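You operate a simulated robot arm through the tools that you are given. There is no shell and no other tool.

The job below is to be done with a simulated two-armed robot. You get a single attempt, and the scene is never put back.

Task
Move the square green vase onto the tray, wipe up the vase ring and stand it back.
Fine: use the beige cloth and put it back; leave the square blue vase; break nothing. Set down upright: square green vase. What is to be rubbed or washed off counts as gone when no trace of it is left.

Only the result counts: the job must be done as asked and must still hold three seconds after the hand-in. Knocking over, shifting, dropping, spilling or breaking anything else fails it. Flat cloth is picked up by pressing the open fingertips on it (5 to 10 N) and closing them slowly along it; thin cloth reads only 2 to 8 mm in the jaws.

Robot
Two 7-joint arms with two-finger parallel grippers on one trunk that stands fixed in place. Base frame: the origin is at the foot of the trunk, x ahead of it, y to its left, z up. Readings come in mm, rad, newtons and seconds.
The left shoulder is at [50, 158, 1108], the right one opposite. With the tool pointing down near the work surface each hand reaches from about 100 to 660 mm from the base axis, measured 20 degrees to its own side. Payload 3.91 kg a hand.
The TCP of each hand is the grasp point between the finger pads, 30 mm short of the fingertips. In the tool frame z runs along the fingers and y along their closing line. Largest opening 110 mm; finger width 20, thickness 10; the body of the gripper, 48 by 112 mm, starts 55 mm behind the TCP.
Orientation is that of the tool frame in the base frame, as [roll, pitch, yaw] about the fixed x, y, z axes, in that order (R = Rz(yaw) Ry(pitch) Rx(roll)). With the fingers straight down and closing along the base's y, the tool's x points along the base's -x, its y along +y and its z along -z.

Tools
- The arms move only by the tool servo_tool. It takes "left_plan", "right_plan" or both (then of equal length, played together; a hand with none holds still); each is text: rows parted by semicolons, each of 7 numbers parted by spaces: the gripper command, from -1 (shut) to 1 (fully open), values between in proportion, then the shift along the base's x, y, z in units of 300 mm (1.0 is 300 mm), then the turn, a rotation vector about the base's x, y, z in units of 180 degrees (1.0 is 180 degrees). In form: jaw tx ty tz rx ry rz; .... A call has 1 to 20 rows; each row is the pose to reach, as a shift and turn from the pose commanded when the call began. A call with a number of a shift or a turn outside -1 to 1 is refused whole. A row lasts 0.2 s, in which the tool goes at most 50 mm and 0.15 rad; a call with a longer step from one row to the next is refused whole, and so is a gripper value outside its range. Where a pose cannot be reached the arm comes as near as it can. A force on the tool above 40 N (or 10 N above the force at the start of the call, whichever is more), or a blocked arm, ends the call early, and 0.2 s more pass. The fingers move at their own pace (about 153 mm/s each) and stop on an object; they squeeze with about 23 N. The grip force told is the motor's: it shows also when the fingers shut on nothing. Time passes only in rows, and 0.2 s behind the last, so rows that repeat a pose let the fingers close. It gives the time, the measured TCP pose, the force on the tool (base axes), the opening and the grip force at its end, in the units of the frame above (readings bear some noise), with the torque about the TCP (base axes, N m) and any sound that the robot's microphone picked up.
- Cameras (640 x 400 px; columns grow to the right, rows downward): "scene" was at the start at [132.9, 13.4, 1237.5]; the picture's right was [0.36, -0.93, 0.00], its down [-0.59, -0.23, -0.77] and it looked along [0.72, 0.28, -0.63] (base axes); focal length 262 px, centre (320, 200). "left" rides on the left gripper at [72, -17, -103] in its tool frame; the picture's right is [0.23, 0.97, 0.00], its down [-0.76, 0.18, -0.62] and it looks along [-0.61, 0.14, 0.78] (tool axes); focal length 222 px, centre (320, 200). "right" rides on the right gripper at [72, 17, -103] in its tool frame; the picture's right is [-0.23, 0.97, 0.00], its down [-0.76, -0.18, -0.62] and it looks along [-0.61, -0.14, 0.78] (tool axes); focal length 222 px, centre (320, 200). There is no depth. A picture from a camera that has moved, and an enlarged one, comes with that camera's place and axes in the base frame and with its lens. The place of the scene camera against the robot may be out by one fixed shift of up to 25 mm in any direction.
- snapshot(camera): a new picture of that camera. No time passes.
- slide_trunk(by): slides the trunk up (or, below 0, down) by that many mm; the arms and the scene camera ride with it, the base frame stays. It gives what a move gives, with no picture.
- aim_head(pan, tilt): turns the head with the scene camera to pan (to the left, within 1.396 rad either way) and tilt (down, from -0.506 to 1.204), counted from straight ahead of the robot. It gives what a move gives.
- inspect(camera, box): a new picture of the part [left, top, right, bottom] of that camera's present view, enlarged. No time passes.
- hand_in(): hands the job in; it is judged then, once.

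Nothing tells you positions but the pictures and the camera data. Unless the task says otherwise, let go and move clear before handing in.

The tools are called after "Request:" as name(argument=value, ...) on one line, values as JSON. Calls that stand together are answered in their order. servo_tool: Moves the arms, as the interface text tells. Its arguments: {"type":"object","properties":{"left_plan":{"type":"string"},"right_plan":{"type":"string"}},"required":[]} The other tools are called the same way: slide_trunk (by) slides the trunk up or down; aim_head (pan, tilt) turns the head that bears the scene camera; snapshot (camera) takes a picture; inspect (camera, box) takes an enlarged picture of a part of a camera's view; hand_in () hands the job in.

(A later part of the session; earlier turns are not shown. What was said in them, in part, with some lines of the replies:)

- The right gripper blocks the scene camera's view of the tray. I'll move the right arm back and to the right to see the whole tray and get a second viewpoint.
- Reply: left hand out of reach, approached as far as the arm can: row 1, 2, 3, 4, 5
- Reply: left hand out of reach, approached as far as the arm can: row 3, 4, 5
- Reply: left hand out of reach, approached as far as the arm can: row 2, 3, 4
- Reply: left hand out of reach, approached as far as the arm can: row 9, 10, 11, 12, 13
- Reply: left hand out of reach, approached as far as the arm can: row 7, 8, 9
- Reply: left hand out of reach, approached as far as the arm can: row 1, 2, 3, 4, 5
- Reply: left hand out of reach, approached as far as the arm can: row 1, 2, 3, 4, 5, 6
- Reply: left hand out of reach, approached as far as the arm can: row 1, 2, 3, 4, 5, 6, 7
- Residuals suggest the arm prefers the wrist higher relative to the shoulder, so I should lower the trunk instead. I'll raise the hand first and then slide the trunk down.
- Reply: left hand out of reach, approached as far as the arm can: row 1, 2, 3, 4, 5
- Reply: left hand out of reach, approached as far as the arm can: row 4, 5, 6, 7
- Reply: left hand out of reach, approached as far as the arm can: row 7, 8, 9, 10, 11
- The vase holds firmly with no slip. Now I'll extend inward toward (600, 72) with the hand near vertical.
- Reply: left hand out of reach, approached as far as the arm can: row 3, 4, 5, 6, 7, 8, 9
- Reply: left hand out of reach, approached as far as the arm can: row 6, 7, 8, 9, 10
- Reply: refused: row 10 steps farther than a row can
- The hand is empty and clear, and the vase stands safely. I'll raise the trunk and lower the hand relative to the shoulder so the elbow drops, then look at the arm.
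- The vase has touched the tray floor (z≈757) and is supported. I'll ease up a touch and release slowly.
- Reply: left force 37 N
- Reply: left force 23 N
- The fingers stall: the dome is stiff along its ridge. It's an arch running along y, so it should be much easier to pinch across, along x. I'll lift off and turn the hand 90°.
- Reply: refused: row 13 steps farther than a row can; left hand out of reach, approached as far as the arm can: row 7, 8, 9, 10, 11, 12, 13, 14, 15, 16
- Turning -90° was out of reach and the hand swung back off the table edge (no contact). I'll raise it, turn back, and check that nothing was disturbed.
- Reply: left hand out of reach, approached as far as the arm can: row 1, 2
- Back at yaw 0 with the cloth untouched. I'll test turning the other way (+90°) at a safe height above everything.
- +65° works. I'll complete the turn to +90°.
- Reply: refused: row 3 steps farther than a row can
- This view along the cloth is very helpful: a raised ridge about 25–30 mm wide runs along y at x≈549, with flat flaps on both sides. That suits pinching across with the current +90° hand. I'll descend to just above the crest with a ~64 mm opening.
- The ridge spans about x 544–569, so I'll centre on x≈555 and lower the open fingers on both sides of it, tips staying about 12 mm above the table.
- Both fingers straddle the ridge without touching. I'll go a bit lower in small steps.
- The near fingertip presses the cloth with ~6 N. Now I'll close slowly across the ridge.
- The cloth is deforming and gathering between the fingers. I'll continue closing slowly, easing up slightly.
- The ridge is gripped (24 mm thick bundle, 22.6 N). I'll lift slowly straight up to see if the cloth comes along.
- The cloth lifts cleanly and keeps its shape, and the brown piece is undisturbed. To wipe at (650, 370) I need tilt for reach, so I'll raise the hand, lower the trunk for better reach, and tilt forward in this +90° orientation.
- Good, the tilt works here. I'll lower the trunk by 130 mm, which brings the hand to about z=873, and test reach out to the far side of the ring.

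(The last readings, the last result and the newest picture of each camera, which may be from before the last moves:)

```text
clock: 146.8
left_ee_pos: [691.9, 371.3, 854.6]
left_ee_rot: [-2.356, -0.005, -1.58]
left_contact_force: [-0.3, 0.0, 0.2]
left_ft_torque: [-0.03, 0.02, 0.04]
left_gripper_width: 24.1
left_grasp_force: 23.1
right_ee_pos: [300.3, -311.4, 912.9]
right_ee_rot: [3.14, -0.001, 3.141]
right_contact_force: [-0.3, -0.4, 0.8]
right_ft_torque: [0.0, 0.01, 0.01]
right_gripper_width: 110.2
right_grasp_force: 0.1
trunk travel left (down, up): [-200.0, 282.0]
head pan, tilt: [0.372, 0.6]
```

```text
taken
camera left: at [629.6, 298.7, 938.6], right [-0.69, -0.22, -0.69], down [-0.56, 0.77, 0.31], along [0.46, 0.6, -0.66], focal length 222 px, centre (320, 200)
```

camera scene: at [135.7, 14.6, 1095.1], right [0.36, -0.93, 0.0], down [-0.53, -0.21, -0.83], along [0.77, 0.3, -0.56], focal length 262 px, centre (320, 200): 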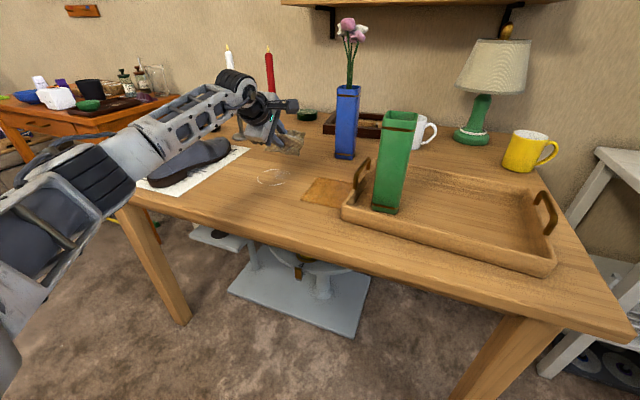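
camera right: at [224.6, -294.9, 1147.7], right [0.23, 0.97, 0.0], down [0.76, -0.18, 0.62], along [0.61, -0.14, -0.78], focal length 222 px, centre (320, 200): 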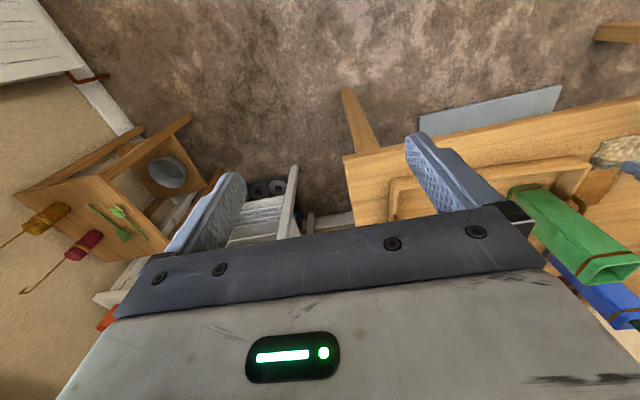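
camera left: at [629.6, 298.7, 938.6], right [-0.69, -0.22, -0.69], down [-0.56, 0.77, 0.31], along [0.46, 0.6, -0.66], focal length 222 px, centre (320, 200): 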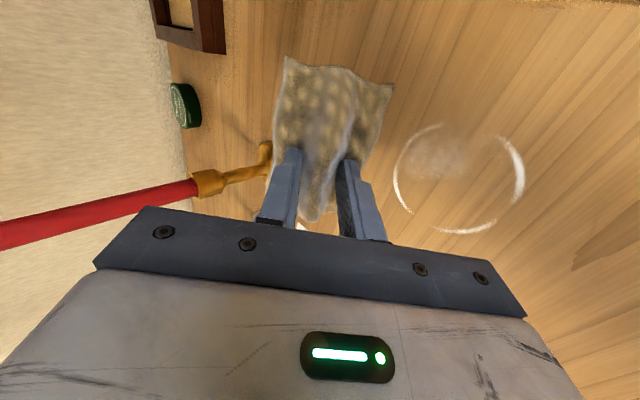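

The far side of the ring is reachable with this tilt. I'll come over the middle of the ring and lower toward contact.

Request:
servo_tool(left_plan="-1 -0.1 0 -0.03 0 0 0; -1 -0.17 -0.004 -0.08 0 0 0; -1 -0.17 -0.004 -0.13 0 0 0; -1 -0.17 -0.004 -0.13 0 0 0")

Request:
servo_tool(left_plan="-1 0 0 -0.013 0 0 0; -1 0 0 -0.027 0 0 0; -1 0 0 -0.04 0 0 0; -1 0 0 -0.04 0 0 0")

Request:
inspect(camera="scene", box=[200, 90, 340, 210])

Request:
snapshot(camera="left")

```text
clock: 147.8
left_ee_pos: [640.4, 368.7, 815.6]
left_ee_rot: [-2.355, -0.004, -1.58]
left_contact_force: [0.2, -0.4, -0.6]
left_ft_torque: [-0.01, 0.01, -0.02]
left_gripper_width: 24.2
left_grasp_force: 22.7
right_ee_pos: [299.5, -311.9, 912.6]
right_ee_rot: [3.141, 0.0, -3.14]
right_contact_force: [0.4, -0.6, -0.8]
right_ft_torque: [0.01, 0.02, 0.0]
right_gripper_width: 110.0
right_grasp_force: 0.1
trunk travel left (down, up): [-200.0, 282.0]
head pan, tilt: [0.372, 0.6]
```

```text
clock: 148.8
left_ee_pos: [640.6, 368.3, 806.2]
left_ee_rot: [-2.354, -0.003, -1.578]
left_contact_force: [0.6, 0.4, 4.2]
left_ft_torque: [-0.11, -0.05, 0.02]
left_gripper_width: 24.0
left_grasp_force: 23.3
right_ee_pos: [299.3, -311.9, 912.3]
right_ee_rot: [3.141, 0.001, -3.14]
right_contact_force: [-0.2, -0.1, -0.5]
right_ft_torque: [0.04, -0.02, -0.02]
right_gripper_width: 109.9
right_grasp_force: 0.1
trunk travel left (down, up): [-200.0, 282.0]
head pan, tilt: [0.372, 0.6]
```

```text
3.33 times, centred on (270, 150) of scene
camera zoom: at [135.3, 14.4, 1095.2], right [0.36, -0.93, 0.0], down [-0.53, -0.21, -0.83], along [0.77, 0.3, -0.56], focal length 873 px, centre (487, 367)
```

zoom: 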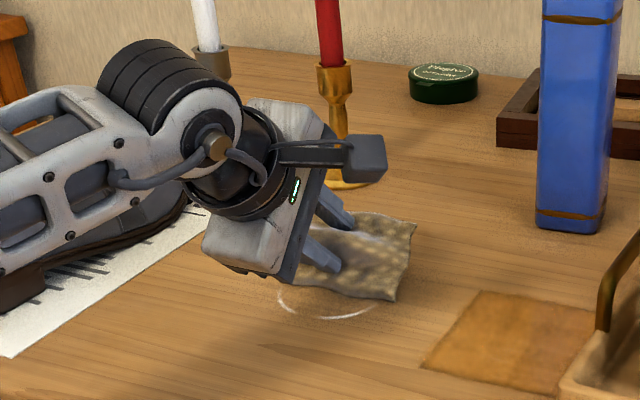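

```text
taken
camera left: at [578.3, 297.1, 890.1], right [-0.69, -0.22, -0.69], down [-0.56, 0.77, 0.31], along [0.46, 0.6, -0.65], focal length 222 px, centre (320, 200)
```

left: 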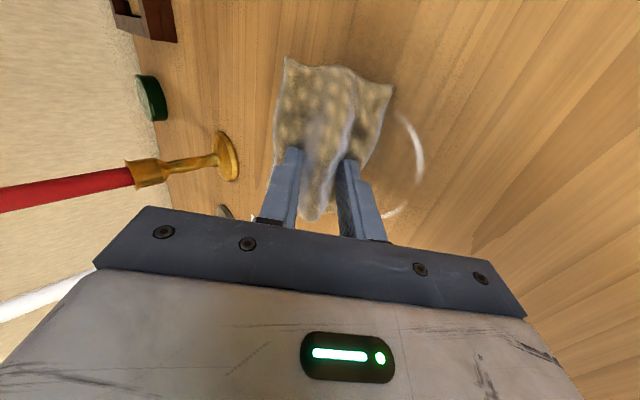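

The cloth edge touches with about 4 N. I'll press a little more and make a first test stroke toward me and back out across the ring.

Request:
servo_tool(left_plan="-1 0 0 -0.012 0 0 0; -1 -0.05 0 -0.012 0 0 0; -1 -0.1 0 -0.012 0 0 0; -1 -0.15 0 -0.012 0 0 0; -1 -0.1 0 -0.012 0 0 0; -1 -0.05 0 -0.012 0 0 0; -1 0 0 -0.012 0 0 0; -1 0.05 0 -0.012 0 0 0; -1 0.1 0 -0.012 0 0 0; -1 0.15 0 -0.012 0 0 0; -1 0.2 0 -0.012 0 0 0")

Request:
snapshot(camera="left")

Request:
inspect(camera="scene", box=[200, 90, 340, 210])

```text
clock: 151.2
left_ee_pos: [700.1, 366.0, 804.9]
left_ee_rot: [-2.349, -0.003, -1.579]
left_contact_force: [-8.9, 0.3, 22.7]
left_ft_torque: [0.02, 0.44, 0.05]
left_gripper_width: 24.1
left_grasp_force: 23.4
right_ee_pos: [296.8, -312.9, 913.1]
right_ee_rot: [3.14, 0.003, -3.141]
right_contact_force: [0.0, 0.5, 1.2]
right_ft_torque: [-0.01, 0.02, 0.0]
right_gripper_width: 109.9
right_grasp_force: 0.1
trunk travel left (down, up): [-200.0, 282.0]
head pan, tilt: [0.372, 0.6]
```

```text
taken
camera left: at [636.4, 294.9, 888.6], right [-0.69, -0.22, -0.69], down [-0.56, 0.77, 0.31], along [0.46, 0.6, -0.65], focal length 222 px, centre (320, 200)
```

left: 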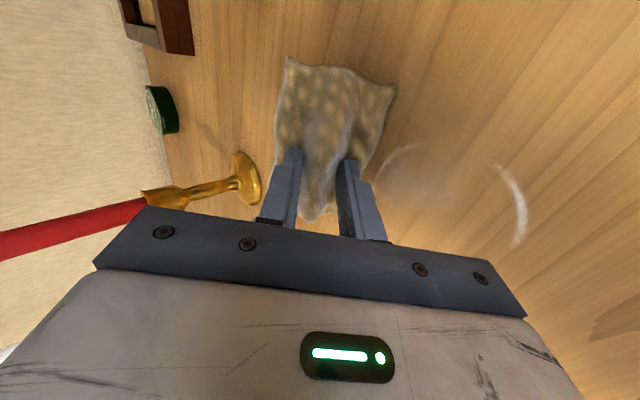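

```text
3.33 times, centred on (270, 150) of scene
camera zoom: at [132.9, 13.4, 1095.6], right [0.36, -0.93, 0.0], down [-0.52, -0.2, -0.83], along [0.77, 0.3, -0.56], focal length 873 px, centre (487, 367)
```

zoom: 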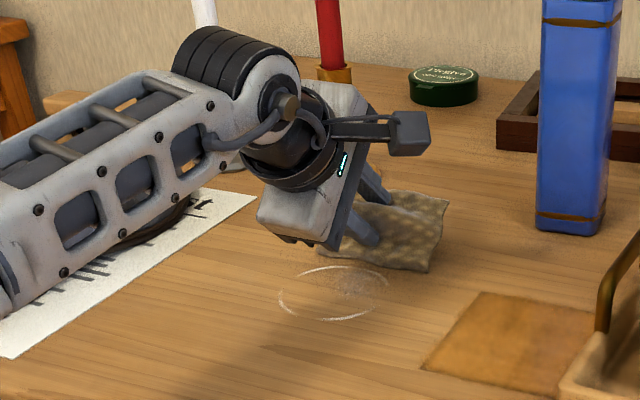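

Request:
inspect(camera="scene", box=[235, 160, 305, 210])

Request:
inspect(camera="left", box=[340, 100, 560, 280])

```text
8.00 times, centred on (270, 185) of scene
camera zoom: at [132.9, 13.4, 1095.6], right [0.36, -0.93, 0.0], down [-0.52, -0.2, -0.83], along [0.77, 0.3, -0.56], focal length 2094 px, centre (720, 320)
```

zoom: 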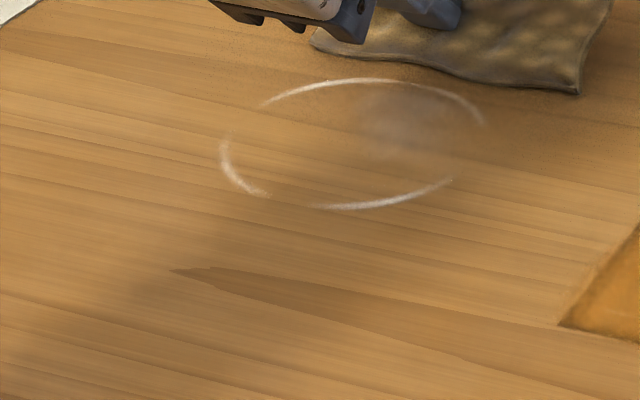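

```text
2.22 times, centred on (450, 190) of left
camera zoom: at [636.4, 294.9, 888.6], right [-0.69, -0.22, -0.69], down [-0.56, 0.77, 0.31], along [0.46, 0.6, -0.65], focal length 494 px, centre (31, 222)
```

zoom: 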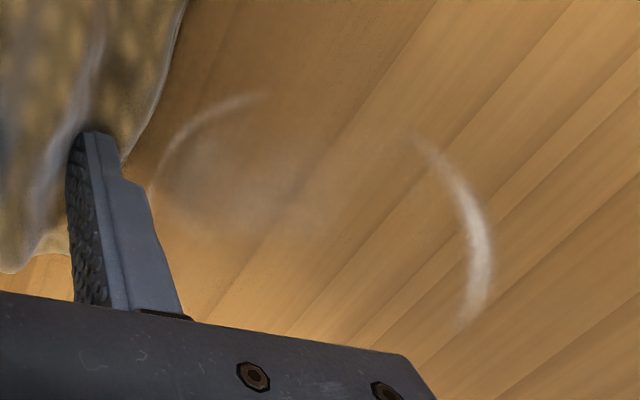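

I can't tell yet whether that stroke removed anything. I'll do a targeted test: several strokes over the bright near-right arc around (612, 345), then compare.

Request:
servo_tool(left_plan="-1 -0.05 -0.02 -0.003 0 0 0; -1 -0.1 -0.043 -0.003 0 0 0; -1 -0.15 -0.067 -0.003 0 0 0; -1 -0.2 -0.087 -0.003 0 0 0; -1 -0.25 -0.087 -0.003 0 0 0; -1 -0.3 -0.087 -0.003 0 0 0; -1 -0.35 -0.087 -0.003 0 0 0; -1 -0.3 -0.087 -0.003 0 0 0; -1 -0.25 -0.087 -0.003 0 0 0; -1 -0.2 -0.087 -0.003 0 0 0; -1 -0.25 -0.087 -0.003 0 0 0; -1 -0.3 -0.087 -0.003 0 0 0; -1 -0.35 -0.087 -0.003 0 0 0; -1 -0.3 -0.087 -0.003 0 0 0; -1 -0.25 -0.087 -0.003 0 0 0; -1 -0.2 -0.087 -0.003 0 0 0; -1 -0.15 -0.087 -0.003 0 0 0; -1 -0.1 -0.087 -0.003 0 0 0; -1 -0.05 -0.087 -0.003 0 0 0; -1 0 -0.087 -0.003 0 0 0")

Request:
inspect(camera="scene", box=[235, 160, 305, 210])

```text
clock: 155.3
left_ee_pos: [699.7, 339.9, 804.2]
left_ee_rot: [-2.348, -0.002, -1.581]
left_contact_force: [-10.4, -1.7, 24.0]
left_ft_torque: [-0.01, 0.46, 0.06]
left_gripper_width: 23.9
left_grasp_force: 23.3
right_ee_pos: [297.5, -313.0, 912.2]
right_ee_rot: [3.141, 0.003, -3.142]
right_contact_force: [0.1, -0.1, 0.8]
right_ft_torque: [0.03, 0.0, -0.01]
right_gripper_width: 109.9
right_grasp_force: 0.0
trunk travel left (down, up): [-200.0, 282.0]
head pan, tilt: [0.372, 0.6]
```

```text
8.00 times, centred on (270, 185) of scene
camera zoom: at [132.7, 13.4, 1095.6], right [0.36, -0.93, 0.0], down [-0.52, -0.2, -0.83], along [0.77, 0.3, -0.56], focal length 2094 px, centre (720, 320)
```

zoom: 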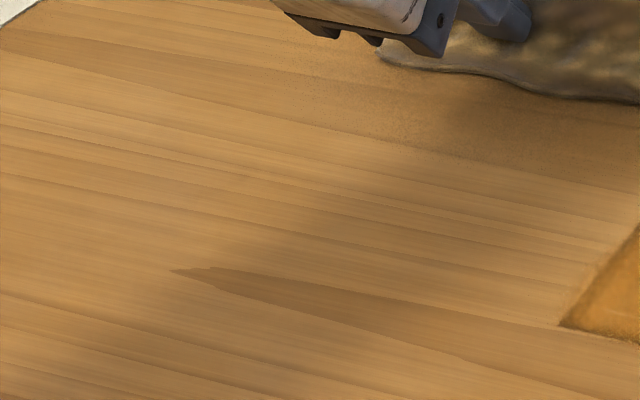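

The ring has vanished from view. To be thorough I'll make a few more strokes over the whole area, including the left and far parts.

Request:
servo_tool(left_plan="-1 0 0.05 0 0 0 0; -1 -0.05 0.09 0 0 0 0; -1 -0.1 0.1 0 0 0 0; -1 -0.15 0.1 0 0 0 0; -1 -0.2 0.1 0 0 0 0; -1 -0.25 0.1 0 0 0 0; -1 -0.3 0.1 0 0 0 0; -1 -0.34 0.12 0 0 0 0; -1 -0.34 0.17 0 0 0 0; -1 -0.3 0.2 0 0 0 0; -1 -0.25 0.2 0 0 0 0; -1 -0.2 0.2 0 0 0 0; -1 -0.15 0.2 0 0 0 0; -1 -0.1 0.2 0 0 0 0; -1 -0.05 0.2 0 0 0 0; -1 0 0.2 0 0 0 0; -1 0 0.17 0.01 0 0 0; -1 0 0.14 0.03 0 0 0; -1 0 0.12 0.06 0 0 0; -1 0 0.1 0.12 0 0 0")

Request:
snapshot(camera="left")

Request:
inspect(camera="scene", box=[220, 140, 320, 215])

```text
clock: 159.6
left_ee_pos: [703.3, 371.8, 833.6]
left_ee_rot: [-2.359, -0.003, -1.581]
left_contact_force: [-0.2, 0.3, -0.8]
left_ft_torque: [-0.03, 0.02, 0.01]
left_gripper_width: 24.1
left_grasp_force: 22.8
right_ee_pos: [299.6, -311.5, 912.5]
right_ee_rot: [3.141, 0.0, -3.141]
right_contact_force: [0.1, 0.2, -0.6]
right_ft_torque: [-0.03, 0.04, -0.03]
right_gripper_width: 110.1
right_grasp_force: 0.1
trunk travel left (down, up): [-200.0, 282.0]
head pan, tilt: [0.372, 0.6]
```

```text
taken
camera left: at [639.9, 299.1, 918.6], right [-0.69, -0.22, -0.69], down [-0.56, 0.77, 0.31], along [0.46, 0.6, -0.66], focal length 222 px, centre (320, 200)
```

left: 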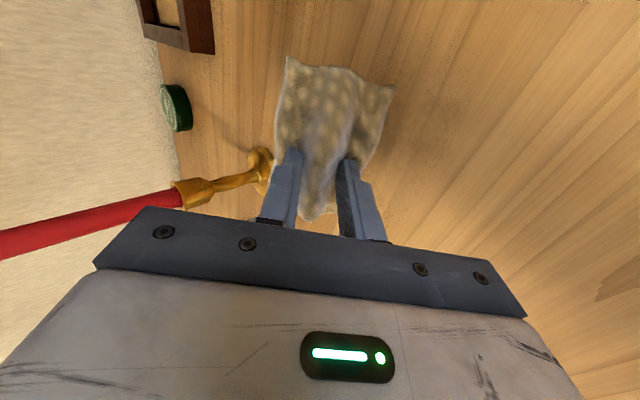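

```text
5.33 times, centred on (270, 178) of scene
camera zoom: at [135.7, 14.5, 1095.0], right [0.36, -0.93, 0.0], down [-0.53, -0.21, -0.83], along [0.77, 0.3, -0.56], focal length 1396 px, centre (587, 320)
```

zoom: 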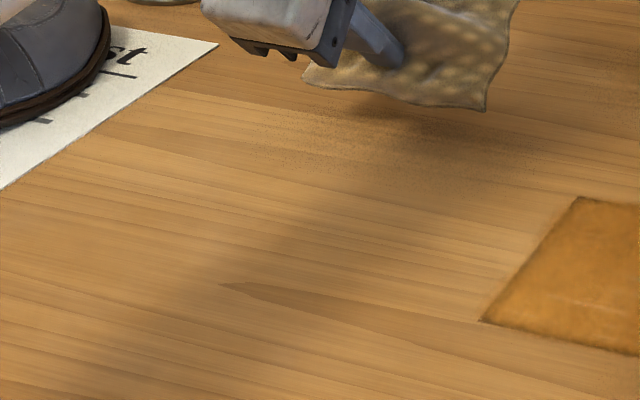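

The table is clean. Now to put the cloth back: I'll retract and rise, raise the trunk back, and untilt over the cloth's original place.

Request:
servo_tool(left_plan="-1 -0.05 0 0.06 0 0 0; -1 -0.15 -0.02 0.1 0 0 0; -1 -0.25 -0.03 0.13 0 0 0; -1 -0.33 -0.04 0.13 0 0 0; -1 -0.33 -0.04 0.13 0 0 0")

Request:
slide_trunk(by=130)

Request:
servo_tool(left_plan="-1 -0.02 0 0 0 0.04 0; -1 -0.04 -0.03 0 0 0.08 0; -1 -0.07 -0.1 0 0 0.12 0; -1 -0.1 -0.18 0 0 0.16 0; -1 -0.13 -0.27 0 0 0.2 0; -1 -0.16 -0.36 0 0 0.24 0; -1 -0.16 -0.4 0 0 0.25 0; -1 -0.16 -0.4 0 0 0.25 0")

Request:
snapshot(camera="left")

Request:
snapshot(camera="scene")

```text
clock: 160.8
left_ee_pos: [602.3, 359.4, 874.2]
left_ee_rot: [-2.354, -0.002, -1.58]
left_contact_force: [0.1, 0.0, -0.7]
left_ft_torque: [0.02, 0.01, 0.02]
left_gripper_width: 23.8
left_grasp_force: 23.1
right_ee_pos: [299.7, -310.4, 912.1]
right_ee_rot: [3.141, -0.001, 3.14]
right_contact_force: [0.4, 0.5, -0.2]
right_ft_torque: [-0.01, -0.03, 0.01]
right_gripper_width: 110.0
right_grasp_force: 0.0
trunk travel left (down, up): [-200.0, 282.0]
head pan, tilt: [0.372, 0.6]
```

```text
clock: 162.3
left_ee_pos: [604.3, 360.2, 1003.2]
left_ee_rot: [-2.356, -0.004, -1.579]
left_contact_force: [0.5, -0.8, 0.3]
left_ft_torque: [0.02, 0.01, 0.01]
left_gripper_width: 23.9
left_grasp_force: 23.4
right_ee_pos: [299.1, -312.4, 1043.3]
right_ee_rot: [-3.141, 0.001, 3.141]
right_contact_force: [0.8, 0.0, 0.2]
right_ft_torque: [0.02, 0.01, 0.0]
right_gripper_width: 110.1
right_grasp_force: 0.0
trunk travel left (down, up): [-330.0, 152.0]
head pan, tilt: [0.372, 0.6]
```

```text
clock: 164.1
left_ee_pos: [556.2, 240.0, 1003.9]
left_ee_rot: [3.141, -0.007, -1.573]
left_contact_force: [0.4, 0.2, 0.0]
left_ft_torque: [-0.02, -0.02, 0.01]
left_gripper_width: 23.6
left_grasp_force: 22.6
right_ee_pos: [299.9, -312.0, 1041.6]
right_ee_rot: [3.141, 0.001, 3.141]
right_contact_force: [-0.2, 0.1, -0.6]
right_ft_torque: [-0.01, 0.04, 0.01]
right_gripper_width: 110.1
right_grasp_force: 0.1
trunk travel left (down, up): [-330.0, 152.0]
head pan, tilt: [0.372, 0.6]
```

```text
taken
camera left: at [571.7, 168.2, 1107.1], right [-0.97, -0.22, 0.0], down [-0.17, 0.77, 0.62], along [-0.14, 0.6, -0.79], focal length 222 px, centre (320, 200)
```

left: 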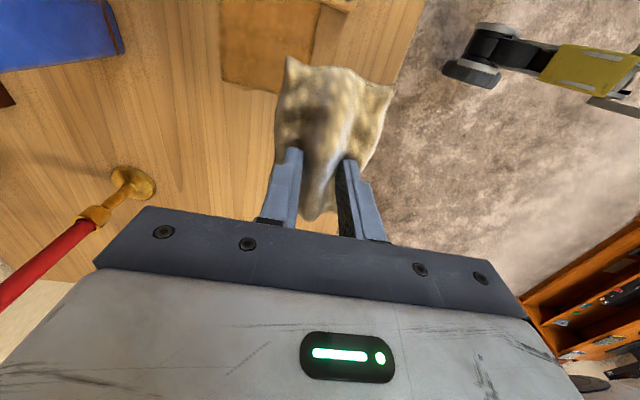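

```text
taken
camera scene: at [135.7, 14.5, 1225.1], right [0.36, -0.93, 0.0], down [-0.53, -0.21, -0.83], along [0.77, 0.3, -0.56], focal length 262 px, centre (320, 200)
```

scene: 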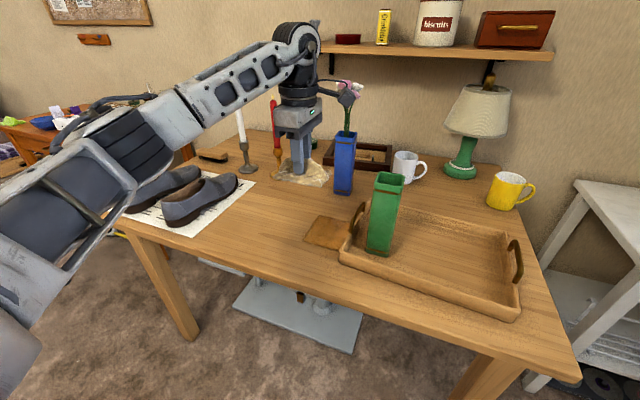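

The cloth is above its original place in the same orientation as when I lifted it. I'll lower it to just above the table.

Request:
servo_tool(left_plan="-1 -0.003 -0.001 -0.15 0 0 0; -1 -0.003 -0.001 -0.3 0 0 0; -1 -0.003 -0.001 -0.43 0 0 0; -1 -0.003 -0.001 -0.54 0 0 0; -1 -0.003 -0.001 -0.62 0 0 0; -1 -0.003 -0.001 -0.65 0 0 0; -1 -0.003 -0.001 -0.65 0 0 0")

Request:
inspect(camera="scene", box=[250, 180, 370, 280])

```text
clock: 165.7
left_ee_pos: [555.6, 240.0, 809.5]
left_ee_rot: [-3.142, -0.009, -1.576]
left_contact_force: [0.1, 0.1, -0.4]
left_ft_torque: [0.0, -0.01, 0.02]
left_gripper_width: 23.6
left_grasp_force: 22.7
right_ee_pos: [299.9, -313.1, 1042.4]
right_ee_rot: [3.141, 0.0, 3.141]
right_contact_force: [-0.1, 0.4, -0.5]
right_ft_torque: [-0.01, 0.03, 0.01]
right_gripper_width: 110.1
right_grasp_force: 0.1
trunk travel left (down, up): [-330.0, 152.0]
head pan, tilt: [0.372, 0.6]
```

```text
4.00 times, centred on (310, 230) of scene
camera zoom: at [135.7, 14.5, 1225.1], right [0.36, -0.93, 0.0], down [-0.53, -0.21, -0.83], along [0.77, 0.3, -0.56], focal length 1047 px, centre (360, 80)
```

zoom: 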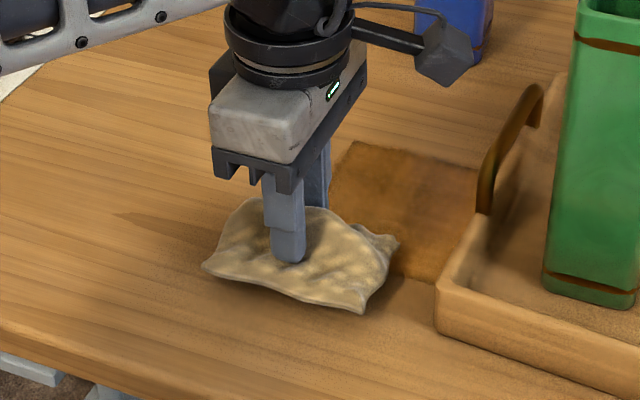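

It lines up with its original outline. I'll lower the last bit in small steps.

Request:
servo_tool(left_plan="-1 0 0 -0.015 0 0 0; -1 0 0 -0.03 0 0 0; -1 0 0 -0.042 0 0 0; -1 0 0 -0.042 0 0 0")

Request:
servo_tool(left_plan="-1 0 0 -0.006 0 0 0; -1 0 0 -0.01 0 0 0; -1 0 0 -0.01 0 0 0")

```text
clock: 166.7
left_ee_pos: [555.1, 239.7, 797.2]
left_ee_rot: [3.14, -0.009, -1.576]
left_contact_force: [-0.3, 0.1, 2.8]
left_ft_torque: [0.18, -0.1, 0.06]
left_gripper_width: 23.8
left_grasp_force: 23.5
right_ee_pos: [299.2, -312.3, 1043.0]
right_ee_rot: [-3.141, 0.0, -3.141]
right_contact_force: [0.0, 0.7, 0.0]
right_ft_torque: [0.01, 0.0, 0.0]
right_gripper_width: 110.1
right_grasp_force: 0.0
trunk travel left (down, up): [-330.0, 152.0]
head pan, tilt: [0.372, 0.6]
```

```text
clock: 167.5
left_ee_pos: [554.8, 238.5, 794.8]
left_ee_rot: [3.14, -0.009, -1.573]
left_contact_force: [0.2, -0.2, 10.8]
left_ft_torque: [-0.04, -0.35, -0.01]
left_gripper_width: 23.6
left_grasp_force: 22.8
right_ee_pos: [298.5, -313.1, 1044.1]
right_ee_rot: [3.141, 0.002, 3.141]
right_contact_force: [0.2, -0.4, 0.7]
right_ft_torque: [0.03, -0.02, -0.01]
right_gripper_width: 110.0
right_grasp_force: 0.0
trunk travel left (down, up): [-330.0, 152.0]
head pan, tilt: [0.372, 0.6]
```

Cloth is on the table. I'll release slowly and lift straight up.

Request:
servo_tool(left_plan="-0.6 0 0 0.003 0 0 0; -0.5 0 0 0.004 0 0 0; -0.4 0 0 0.006 0 0 0; -0.3 0 0 0.008 0 0 0; -0.2 0 0 0.01 0 0 0; -0.1 0 0 0.01 0 0 0; 0 0 0 0.012 0 0 0; 0.1 0 0 0.015 0 0 0; 0.2 0 0 0.02 0 0 0; 0.25 0 0 0.04 0 0 0; 0.25 0 0 0.08 0 0 0; 0.25 0 0 0.14 0 0 0; 0.25 0 0 0.22 0 0 0; 0.25 0 0 0.32 0 0 0; 0.25 0 0 0.32 0 0 0")

Request:
inspect(camera="scene", box=[250, 180, 370, 280])

Request:
snapshot(camera="left")

```text
clock: 170.7
left_ee_pos: [555.1, 239.1, 889.0]
left_ee_rot: [3.141, -0.01, -1.573]
left_contact_force: [-0.6, -0.1, -0.5]
left_ft_torque: [-0.01, -0.02, -0.02]
left_gripper_width: 68.8
left_grasp_force: 0.1
right_ee_pos: [299.6, -311.7, 1043.3]
right_ee_rot: [-3.14, 0.0, 3.141]
right_contact_force: [-0.6, 0.2, -0.9]
right_ft_torque: [0.0, 0.02, 0.02]
right_gripper_width: 110.1
right_grasp_force: 0.2
trunk travel left (down, up): [-330.0, 152.0]
head pan, tilt: [0.372, 0.6]
```

```text
4.00 times, centred on (310, 230) of scene
camera zoom: at [135.6, 14.5, 1225.1], right [0.36, -0.93, 0.0], down [-0.53, -0.21, -0.83], along [0.77, 0.3, -0.56], focal length 1047 px, centre (360, 80)
```

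zoom: 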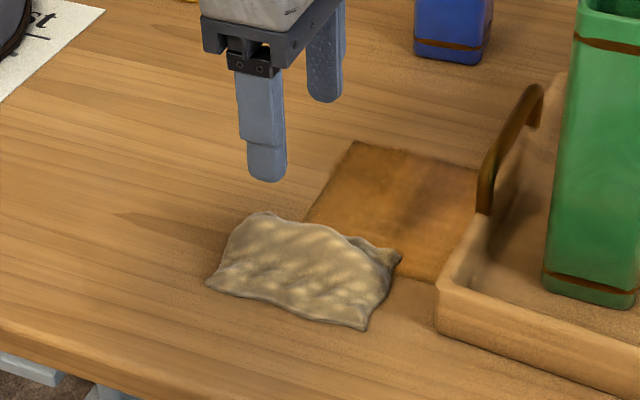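

```text
taken
camera left: at [570.9, 167.5, 993.0], right [-0.97, -0.22, 0.0], down [-0.18, 0.77, 0.62], along [-0.14, 0.6, -0.79], focal length 222 px, centre (320, 200)
```

left: 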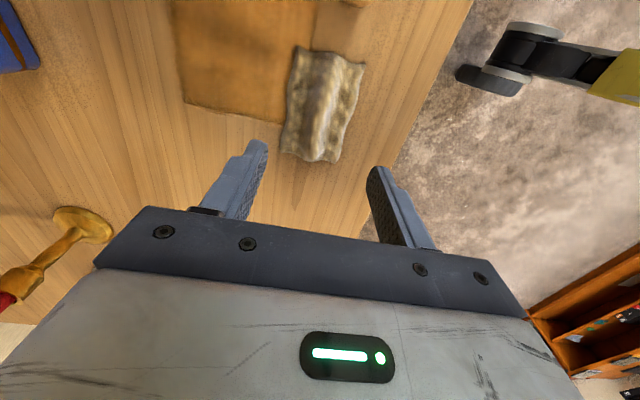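

The cloth lies exactly where it was. Next I'll fetch the vase: raise, turn the hand back to yaw 0.

Request:
servo_tool(left_plan="0.6 0 0 0.15 0 0 0; 1 0 0 0.3 0 0 0; 1 0 0 0.45 0 0 -0.04; 1 0 0 0.47 0 0 -0.085; 1 0 0 0.47 0 0 -0.13; 1 0 0 0.47 0 0 -0.175; 1 0 0 0.47 0 0 -0.22; 1 0 0 0.47 0 0 -0.265; 1 0 0 0.47 0 0 -0.31; 1 0 0 0.47 0 0 -0.355; 1 0 0 0.47 0 0 -0.4; 1 0 0 0.47 0 0 -0.44; 1 0 0 0.47 0 0 -0.48; 1 0 0 0.47 0 0 -0.499; 1 0 0 0.47 0 0 -0.499")

Request:
snapshot(camera="scene")

```text
clock: 173.9
left_ee_pos: [554.9, 240.9, 1031.0]
left_ee_rot: [-3.14, -0.009, 3.139]
left_contact_force: [-0.3, 0.5, 0.5]
left_ft_torque: [0.01, 0.01, -0.03]
left_gripper_width: 110.3
left_grasp_force: 0.1
right_ee_pos: [300.5, -311.3, 1043.1]
right_ee_rot: [3.14, 0.0, -3.141]
right_contact_force: [0.8, 0.3, 0.5]
right_ft_torque: [-0.01, 0.01, 0.04]
right_gripper_width: 109.7
right_grasp_force: 0.1
trunk travel left (down, up): [-330.0, 152.0]
head pan, tilt: [0.372, 0.6]
```

```text
taken
camera scene: at [135.6, 14.5, 1225.1], right [0.36, -0.93, 0.0], down [-0.53, -0.21, -0.83], along [0.77, 0.3, -0.56], focal length 262 px, centre (320, 200)
```

scene: 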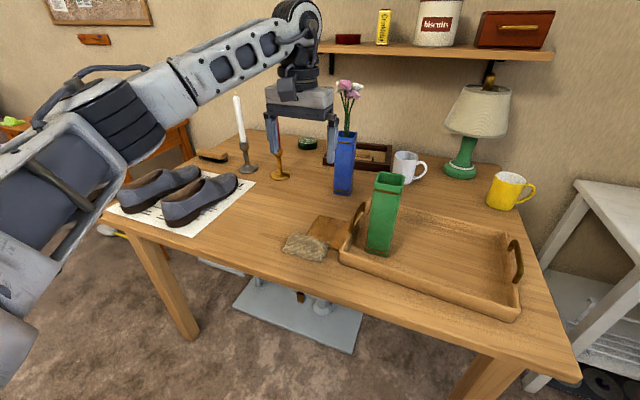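

Now I'll move above the vase on the tray while tilting back to 45°.

Request:
servo_tool(left_plan="1 0.02 -0.08 0 0 -0.04 0; 1 0.05 -0.18 0 0 -0.08 0; 1 0.09 -0.28 0 0 -0.12 0; 1 0.13 -0.38 0 0 -0.16 0; 1 0.16 -0.48 0 0 -0.2 0; 1 0.19 -0.56 0 0 -0.24 0; 1 0.2 -0.58 0 0 -0.2534 0.002; 1 0.2 -0.58 0 0 -0.2534 0.002; 1 0.2 -0.58 0 0 -0.2534 0.002")

Request:
snapshot(camera="left")

Request:
snapshot(camera="scene")

```text
clock: 175.9
left_ee_pos: [613.0, 66.1, 1030.8]
left_ee_rot: [-3.138, 0.789, -3.132]
left_contact_force: [-0.4, 1.3, 0.3]
left_ft_torque: [-0.01, 0.06, 0.0]
left_gripper_width: 109.9
left_grasp_force: 0.0
right_ee_pos: [300.5, -311.7, 1043.7]
right_ee_rot: [3.141, 0.001, -3.141]
right_contact_force: [0.0, -0.8, 0.2]
right_ft_torque: [-0.02, -0.03, 0.01]
right_gripper_width: 109.8
right_grasp_force: 0.1
trunk travel left (down, up): [-330.0, 152.0]
head pan, tilt: [0.372, 0.6]
```

```text
taken
camera left: at [488.7, 48.2, 1051.4], right [-0.17, 0.97, -0.16], down [0.09, 0.18, 0.98], along [0.98, 0.15, -0.12], focal length 222 px, centre (320, 200)
```

left: 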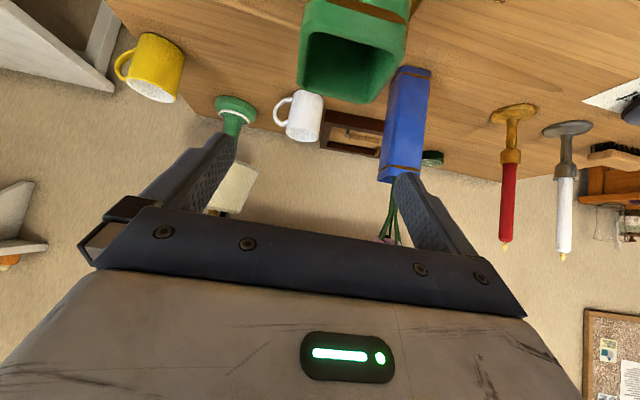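

```text
taken
camera scene: at [135.6, 14.5, 1225.1], right [0.36, -0.93, 0.0], down [-0.53, -0.21, -0.83], along [0.77, 0.3, -0.56], focal length 262 px, centre (320, 200)
```

scene: 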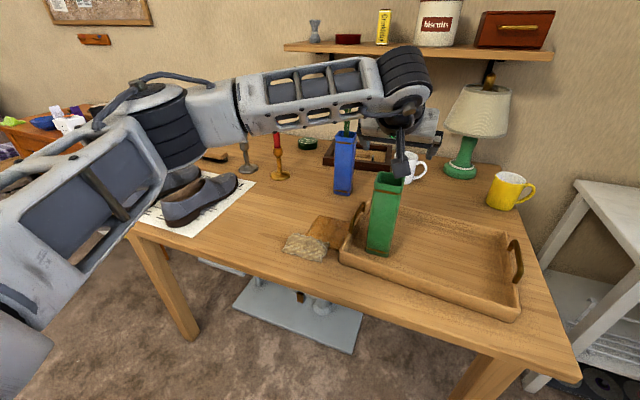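

Aligned above the vase. I'll descend to the same grasp height (z≈919) and close gently.

Request:
servo_tool(left_plan="1 0.003 0.001 -0.1 0 0 0; 1 0.006 0.003 -0.2 0 0 0; 1 0.006 0.003 -0.28 0 0 0; 1 0.006 0.003 -0.34 0 0 0; 1 0.006 0.003 -0.374 0 0 0; 1 0.006 0.003 -0.374 0 0 0")

Request:
snapshot(camera="left")

```text
clock: 177.3
left_ee_pos: [616.2, 66.6, 918.9]
left_ee_rot: [-3.137, 0.785, -3.132]
left_contact_force: [0.2, 0.4, -0.7]
left_ft_torque: [0.02, 0.04, 0.0]
left_gripper_width: 110.0
left_grasp_force: 0.0
right_ee_pos: [299.8, -311.9, 1042.6]
right_ee_rot: [3.14, -0.001, -3.14]
right_contact_force: [-0.2, 0.0, 0.2]
right_ft_torque: [0.0, 0.04, -0.01]
right_gripper_width: 109.9
right_grasp_force: 0.0
trunk travel left (down, up): [-330.0, 152.0]
head pan, tilt: [0.372, 0.6]
```

```text
taken
camera left: at [491.2, 48.9, 939.4], right [-0.17, 0.97, -0.16], down [0.09, 0.18, 0.98], along [0.98, 0.15, -0.12], focal length 222 px, centre (320, 200)
```

left: 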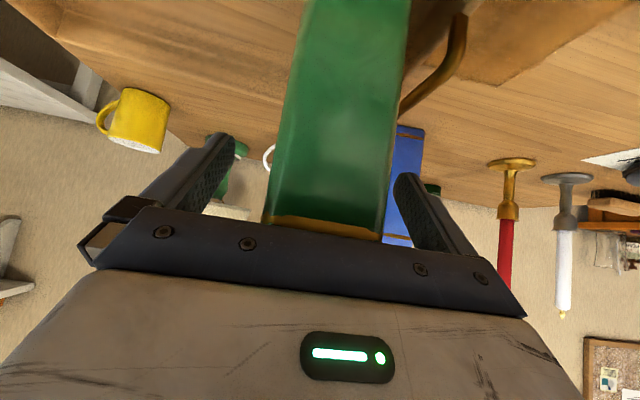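

Request:
servo_tool(left_plan="0.4 0 0 0 0 0 0; 0.15 0 0 0 0 0 0; 0.08 0 0 0 0 0 0; 0 0 0 0 0 0 0; -0.1 0 0 0 0 0 0; -0.3 0 0 0 0 0 0; -1 0 0 0 0 0 0; -1 0 0 0 0 0 0; -1 0 0 0.01 0 0 0; -1 0 0 0.04 0 0 0; -1 0 0 0.1 0 0 0; -1 0 0 0.18 0 0 0; -1 0 0 0.18 0 0 0")

Request:
snapshot(camera="left")

Request:
snapshot(camera="scene")

```text
clock: 180.1
left_ee_pos: [616.5, 65.8, 971.0]
left_ee_rot: [-3.141, 0.787, -3.134]
left_contact_force: [0.0, -0.5, -3.2]
left_ft_torque: [-0.02, 0.0, -0.02]
left_gripper_width: 58.1
left_grasp_force: 22.9
right_ee_pos: [299.2, -311.9, 1042.2]
right_ee_rot: [3.141, -0.001, 3.141]
right_contact_force: [-0.1, -0.1, -0.6]
right_ft_torque: [0.01, 0.01, 0.01]
right_gripper_width: 110.2
right_grasp_force: 0.0
trunk travel left (down, up): [-330.0, 152.0]
head pan, tilt: [0.372, 0.6]
```

```text
taken
camera left: at [491.7, 47.8, 993.0], right [-0.17, 0.97, -0.16], down [0.1, 0.18, 0.98], along [0.98, 0.15, -0.12], focal length 222 px, centre (320, 200)
```

left: 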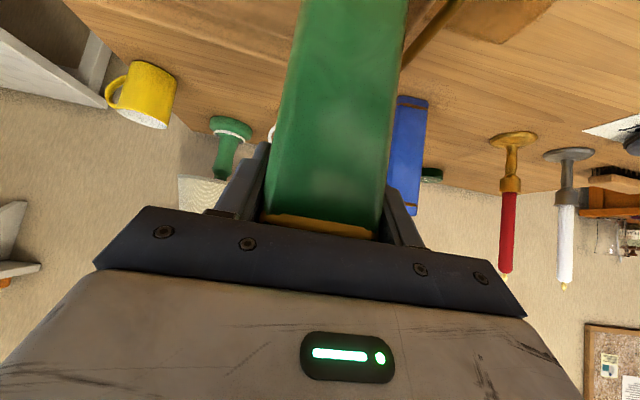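

```text
taken
camera scene: at [135.9, 14.5, 1225.0], right [0.36, -0.93, 0.0], down [-0.53, -0.21, -0.82], along [0.77, 0.3, -0.57], focal length 262 px, centre (320, 200)
```

scene: 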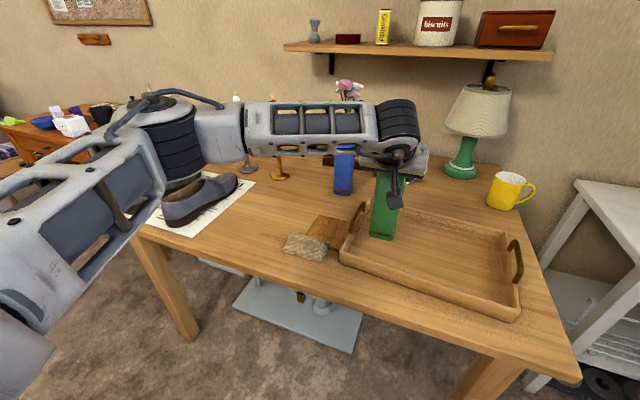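

The vase is in hand again (58 mm, 3.2 N). I'll lift clear of the tray handle and carry it back over its original spot (654, 363), restoring the -5° yaw.

Request:
servo_tool(left_plan="-1 0 0 0.09 0 0 0; -1 0 0.02 0.18 0 0 0; -1 0.01 0.1 0.18 0 0 0; -1 0.02 0.22 0.18 0 0 0; -1 0.03 0.34 0.18 0 0 0; -1 0.05 0.46 0.18 0 0 0; -1 0.07 0.58 0.18 0 0 -0.008; -1 0.09 0.7 0.18 0 0 -0.016; -1 0.11 0.82 0.18 0 0 -0.024; -1 0.12 0.92 0.18 0 0 -0.0306; -1 0.125 0.97 0.18 0 0 -0.0306; -1 0.125 0.989 0.18 0 0 -0.0306; -1 0.125 0.989 0.18 0 0 -0.0306; -1 0.125 0.989 0.18 0 0 -0.0306")

Request:
snapshot(camera="scene")

Request:
snapshot(camera="left")

```text
clock: 183.1
left_ee_pos: [654.3, 364.0, 1025.9]
left_ee_rot: [-3.138, 0.788, 3.051]
left_contact_force: [0.7, -0.7, -3.2]
left_ft_torque: [-0.02, 0.0, 0.0]
left_gripper_width: 58.1
left_grasp_force: 23.4
right_ee_pos: [299.3, -311.6, 1042.9]
right_ee_rot: [-3.141, 0.0, 3.141]
right_contact_force: [0.6, -0.6, 0.6]
right_ft_torque: [0.0, -0.01, 0.03]
right_gripper_width: 109.8
right_grasp_force: 0.0
trunk travel left (down, up): [-330.0, 152.0]
head pan, tilt: [0.372, 0.6]
```

```text
taken
camera scene: at [135.9, 14.7, 1225.0], right [0.36, -0.93, 0.0], down [-0.53, -0.21, -0.82], along [0.77, 0.3, -0.57], focal length 262 px, centre (320, 200)
```

scene: 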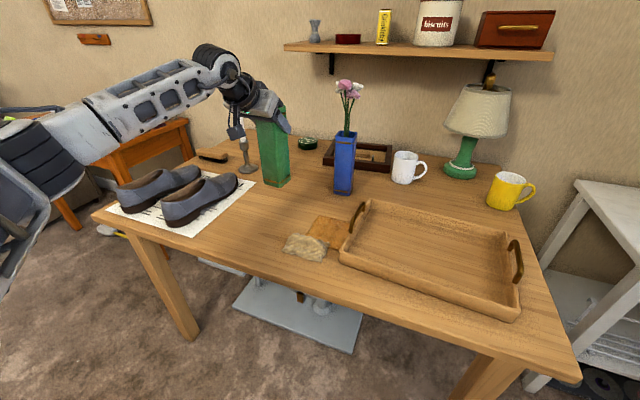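

```text
taken
camera left: at [528.7, 358.2, 1047.3], right [-0.07, 0.98, -0.16], down [0.11, 0.17, 0.98], along [0.99, 0.05, -0.12], focal length 222 px, centre (320, 200)
```

left: 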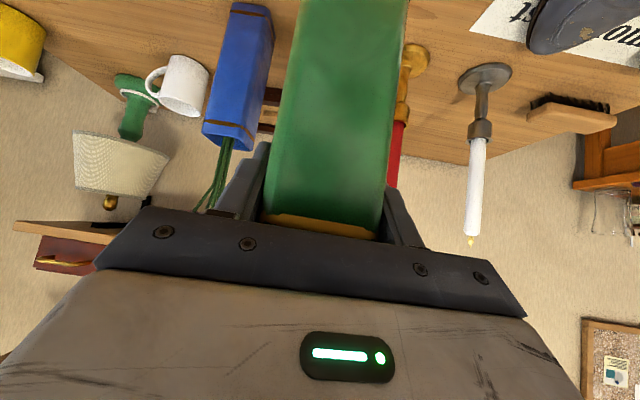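

The vase is above its home spot. Before lowering, I'll check once more that the table is free of any trace of the ring.

Request:
inspect(camera="scene", box=[235, 180, 325, 245])

Request:
servo_tool(left_plan="-1 0 -0.003 -0.1 0 0 0; -1 0 -0.003 -0.2 0 0 0; -1 0 -0.003 -0.28 0 0 0; -1 0 -0.003 -0.33 0 0 0; -1 0 -0.003 -0.35 0 0 0; -1 0 -0.003 -0.35 0 0 0")

```text
6.15 times, centred on (280, 212) of scene
camera zoom: at [135.9, 14.7, 1225.0], right [0.36, -0.93, 0.0], down [-0.53, -0.21, -0.82], along [0.77, 0.3, -0.57], focal length 1611 px, centre (566, 123)
```

zoom: 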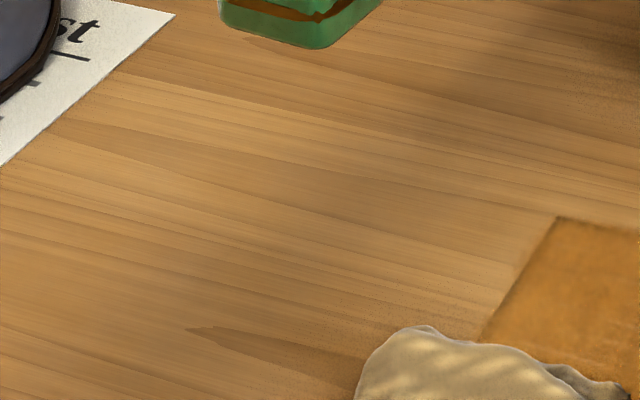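

```text
clock: 184.5
left_ee_pos: [655.0, 361.7, 921.2]
left_ee_rot: [-3.138, 0.787, 3.054]
left_contact_force: [0.7, 0.2, -2.4]
left_ft_torque: [0.01, 0.0, 0.07]
left_gripper_width: 57.9
left_grasp_force: 22.9
right_ee_pos: [299.3, -312.2, 1042.3]
right_ee_rot: [-3.141, 0.001, 3.141]
right_contact_force: [0.0, -0.2, 0.7]
right_ft_torque: [-0.01, 0.0, -0.02]
right_gripper_width: 110.2
right_grasp_force: 0.0
trunk travel left (down, up): [-330.0, 152.0]
head pan, tilt: [0.372, 0.6]
```

Table is clean. Now about 9 mm above; lowering in small steps.

Request:
servo_tool(left_plan="-1 -0.002 0.001 -0.008 0 0 0; -1 -0.003 0.002 -0.017 0 0 0; -1 -0.003 0.002 -0.022 0 0 0; -1 -0.003 0.002 -0.022 0 0 0")

Request:
servo_tool(left_plan="-1 0 0 -0.004 0 0 0; -1 0 0 -0.006 0 0 0; -1 0 0 -0.006 0 0 0")

```text
clock: 185.5
left_ee_pos: [652.8, 363.7, 915.0]
left_ee_rot: [-3.137, 0.787, 3.054]
left_contact_force: [-0.3, 0.0, -2.7]
left_ft_torque: [0.0, -0.01, 0.03]
left_gripper_width: 58.1
left_grasp_force: 23.2
right_ee_pos: [299.7, -312.7, 1043.0]
right_ee_rot: [-3.141, -0.001, 3.141]
right_contact_force: [-0.7, 0.5, -0.3]
right_ft_torque: [-0.01, 0.0, -0.04]
right_gripper_width: 110.0
right_grasp_force: 0.1
trunk travel left (down, up): [-330.0, 152.0]
head pan, tilt: [0.372, 0.6]
```

```text
clock: 186.3
left_ee_pos: [653.0, 362.7, 914.2]
left_ee_rot: [-3.139, 0.788, 3.055]
left_contact_force: [0.5, 0.3, -2.5]
left_ft_torque: [0.0, 0.0, 0.01]
left_gripper_width: 57.9
left_grasp_force: 23.1
right_ee_pos: [300.8, -312.1, 1043.1]
right_ee_rot: [3.14, 0.0, 3.141]
right_contact_force: [0.5, 0.0, 0.7]
right_ft_torque: [-0.04, 0.02, -0.03]
right_gripper_width: 109.7
right_grasp_force: 0.0
trunk travel left (down, up): [-330.0, 152.0]
head pan, tilt: [0.372, 0.6]
```

Request:
servo_tool(left_plan="-1 0 0 -0.004 0 0 0; -1 0 0 -0.004 0 0 0")

Request:
servo_tool(left_plan="-1 0 0 -0.003 0 0 0; -1 0 0 -0.003 0 0 0")

```text
clock: 186.9
left_ee_pos: [653.6, 363.4, 912.0]
left_ee_rot: [-3.139, 0.789, 3.053]
left_contact_force: [-0.8, 0.6, 0.7]
left_ft_torque: [0.27, 0.24, 0.02]
left_gripper_width: 57.8
left_grasp_force: 22.9
right_ee_pos: [300.4, -312.2, 1043.5]
right_ee_rot: [3.141, -0.001, 3.141]
right_contact_force: [-0.3, 0.1, -0.6]
right_ft_torque: [0.03, -0.02, 0.04]
right_gripper_width: 110.3
right_grasp_force: 0.0
trunk travel left (down, up): [-330.0, 152.0]
head pan, tilt: [0.372, 0.6]
```

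```text
clock: 187.5
left_ee_pos: [653.4, 363.0, 912.7]
left_ee_rot: [-3.139, 0.79, 3.051]
left_contact_force: [-0.5, 2.5, 4.5]
left_ft_torque: [0.41, 0.28, -0.03]
left_gripper_width: 57.6
left_grasp_force: 23.1
right_ee_pos: [298.6, -312.2, 1042.3]
right_ee_rot: [3.142, -0.001, -3.142]
right_contact_force: [-1.1, 0.3, 0.1]
right_ft_torque: [-0.01, 0.01, -0.01]
right_gripper_width: 110.1
right_grasp_force: 0.1
trunk travel left (down, up): [-330.0, 152.0]
head pan, tilt: [0.372, 0.6]
```

The vase is down at (653, 363), same as at the start. I'll ease off and release slowly.

Request:
servo_tool(left_plan="-1 0 0 0.001 0 0 0; 0.06 0 0 0.001 0 0 0; 0.09 0 0 0.001 0 0 0; 0.15 0 0 0.001 0 0 0; 0.4 0 0 0.001 0 0 0; 1 0 0 0.001 0 0 0; 1 0 0 0.001 0 0 0; 1 0 0 0.1 0 0 0; 1 0 0 0.2 0 0 0; 1 0 0 0.3 0 0 0; 1 0 0 0.38 0 0 0; 1 0 0 0.38 0 0 0")

Request:
snapshot(camera="left")

Request:
snapshot(camera="scene")

```text
clock: 190.1
left_ee_pos: [653.5, 360.8, 1023.7]
left_ee_rot: [-3.138, 0.788, 3.052]
left_contact_force: [0.0, -0.2, -0.1]
left_ft_torque: [-0.02, -0.03, -0.01]
left_gripper_width: 110.2
left_grasp_force: 0.1
right_ee_pos: [299.9, -311.5, 1042.3]
right_ee_rot: [-3.141, -0.001, 3.141]
right_contact_force: [0.1, 0.0, -0.4]
right_ft_torque: [-0.01, -0.01, -0.01]
right_gripper_width: 110.0
right_grasp_force: 0.1
trunk travel left (down, up): [-330.0, 152.0]
head pan, tilt: [0.372, 0.6]
```

```text
taken
camera left: at [526.4, 356.3, 1045.4], right [-0.07, 0.98, -0.16], down [0.11, 0.17, 0.98], along [0.99, 0.05, -0.12], focal length 222 px, centre (320, 200)
```

left: 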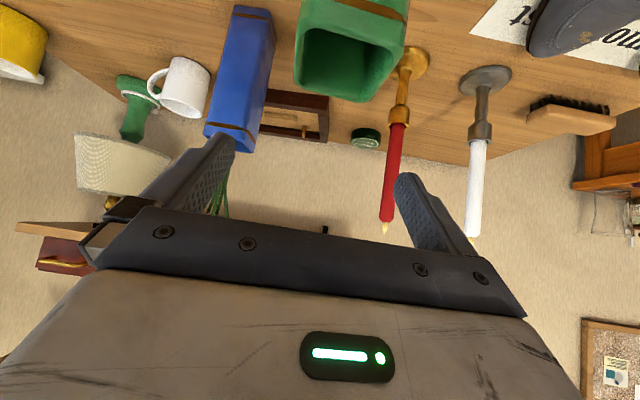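

```text
taken
camera scene: at [135.7, 14.5, 1225.1], right [0.36, -0.93, 0.0], down [-0.53, -0.21, -0.83], along [0.77, 0.3, -0.56], focal length 262 px, centre (320, 200)
```

scene: 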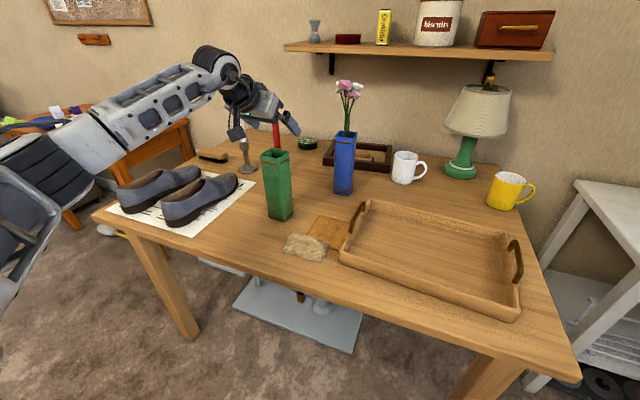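

The vase stands upright at home. I'll retract the left arm clear of the table and set the head and trunk as at the start to compare.

Request:
servo_tool(left_plan="1 -0.05 0 0.08 0 0 0; 1 -0.15 0 0.14 0 0 0; 1 -0.27 0 0.18 0 0.03 0; 1 -0.4 0 0.18 0 0.07 0; 1 -0.53 0 0.18 0 0.11 0; 1 -0.66 0 0.18 0 0.15 0; 1 -0.79 0 0.18 0 0.19 0; 1 -0.9 0 0.18 0 0.23 0; 1 -1 0 0.18 0 0.25 0; 1 -1 0 0.18 0 0.25 0")

Request:
slide_trunk(by=20)

Request:
aim_head(pan=0.372, tilt=0.688)

Request:
snapshot(camera="scene")

Request:
inspect(camera="scene", box=[220, 110, 380, 260])

Request:
inspect(camera="scene", box=[250, 170, 310, 222])

```text
clock: 192.3
left_ee_pos: [351.8, 366.3, 1079.4]
left_ee_rot: [-3.075, 0.004, 3.082]
left_contact_force: [-0.9, -0.1, 0.3]
left_ft_torque: [0.01, 0.02, -0.03]
left_gripper_width: 110.1
left_grasp_force: 0.0
right_ee_pos: [299.9, -311.9, 1043.2]
right_ee_rot: [3.141, 0.0, -3.142]
right_contact_force: [-0.2, -0.1, 0.1]
right_ft_torque: [-0.04, -0.04, 0.0]
right_gripper_width: 109.7
right_grasp_force: 0.1
trunk travel left (down, up): [-330.0, 152.0]
head pan, tilt: [0.372, 0.6]
```

```text
clock: 193.0
left_ee_pos: [352.9, 365.9, 1100.4]
left_ee_rot: [-3.075, 0.003, 3.078]
left_contact_force: [0.4, 0.0, -0.3]
left_ft_torque: [0.05, 0.03, -0.03]
left_gripper_width: 109.8
left_grasp_force: 0.1
right_ee_pos: [300.1, -311.6, 1062.6]
right_ee_rot: [-3.141, -0.001, -3.141]
right_contact_force: [-0.1, -0.4, 1.1]
right_ft_torque: [-0.03, 0.01, 0.02]
right_gripper_width: 110.1
right_grasp_force: 0.0
trunk travel left (down, up): [-350.0, 132.0]
head pan, tilt: [0.372, 0.6]
```

```text
clock: 193.7
left_ee_pos: [353.4, 365.8, 1101.1]
left_ee_rot: [-3.076, 0.003, 3.078]
left_contact_force: [-0.3, -0.1, -0.2]
left_ft_torque: [0.0, 0.03, -0.01]
left_gripper_width: 109.8
left_grasp_force: 0.1
right_ee_pos: [299.3, -312.6, 1063.1]
right_ee_rot: [3.141, 0.001, 3.14]
right_contact_force: [0.3, 0.5, 0.0]
right_ft_torque: [0.01, -0.03, -0.01]
right_gripper_width: 110.0
right_grasp_force: 0.0
trunk travel left (down, up): [-350.0, 132.0]
head pan, tilt: [0.372, 0.688]
```

```text
taken
camera scene: at [132.9, 13.4, 1237.5], right [0.36, -0.93, 0.0], down [-0.59, -0.23, -0.77], along [0.72, 0.28, -0.63], focal length 262 px, centre (320, 200)
```

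scene: 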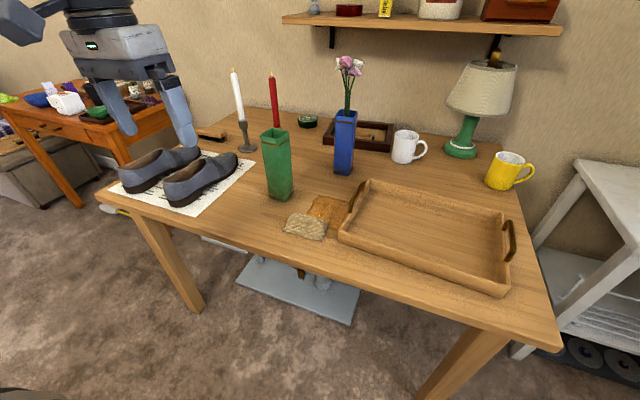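

```text
2.67 times, centred on (300, 185) of scene
camera zoom: at [132.9, 13.4, 1237.5], right [0.36, -0.93, 0.0], down [-0.59, -0.23, -0.77], along [0.72, 0.28, -0.63], focal length 698 px, centre (373, 240)
```

zoom: 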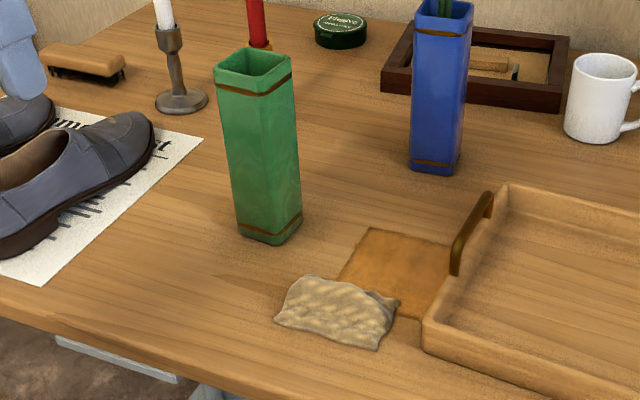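

```text
7.69 times, centred on (280, 196) of scene
camera zoom: at [132.9, 13.4, 1237.5], right [0.36, -0.93, 0.0], down [-0.59, -0.23, -0.77], along [0.72, 0.28, -0.63], focal length 2014 px, centre (628, 231)
```

zoom: 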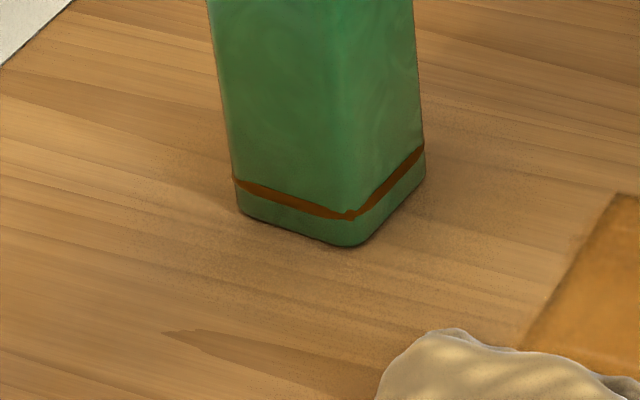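

The final view matches the start: the vase stands upright in its original place with no ring left, the cloth is back in its spot, and the blue vase, tray and other items look unmoved. Both grippers are empty and clear, so I'm handing in.

Request:
hand_in()

```text
The job is handed in.
```

The job is done and handed in; I have no verdict back yet. The last pictures before hand-in showed:

- **Green vase:** it stood on the tray while I wiped, and is now upright in its original place, within about a millimetre.
- **Ring:** no trace of the ring or the pale smudge inside it was visible on the table.
- **Beige cloth:** it is back where it lay, in nearly the same shape.
- **Everything else:** the blue vase, tray, candles, shoes and brown piece look unmoved. Nothing was knocked over or broken.

Two things were not in the plain sequence:

- **Vase set down elsewhere first:** the left arm could not reach the tray at first, so I stood the vase on a bare patch of table at about (544, 343) and regrasped it from there.
- **Cloth pressed harder than advised:** while picking it up I pressed with about 36 N for a moment, well above the 5 to 10 N advised. It showed no lasting change.
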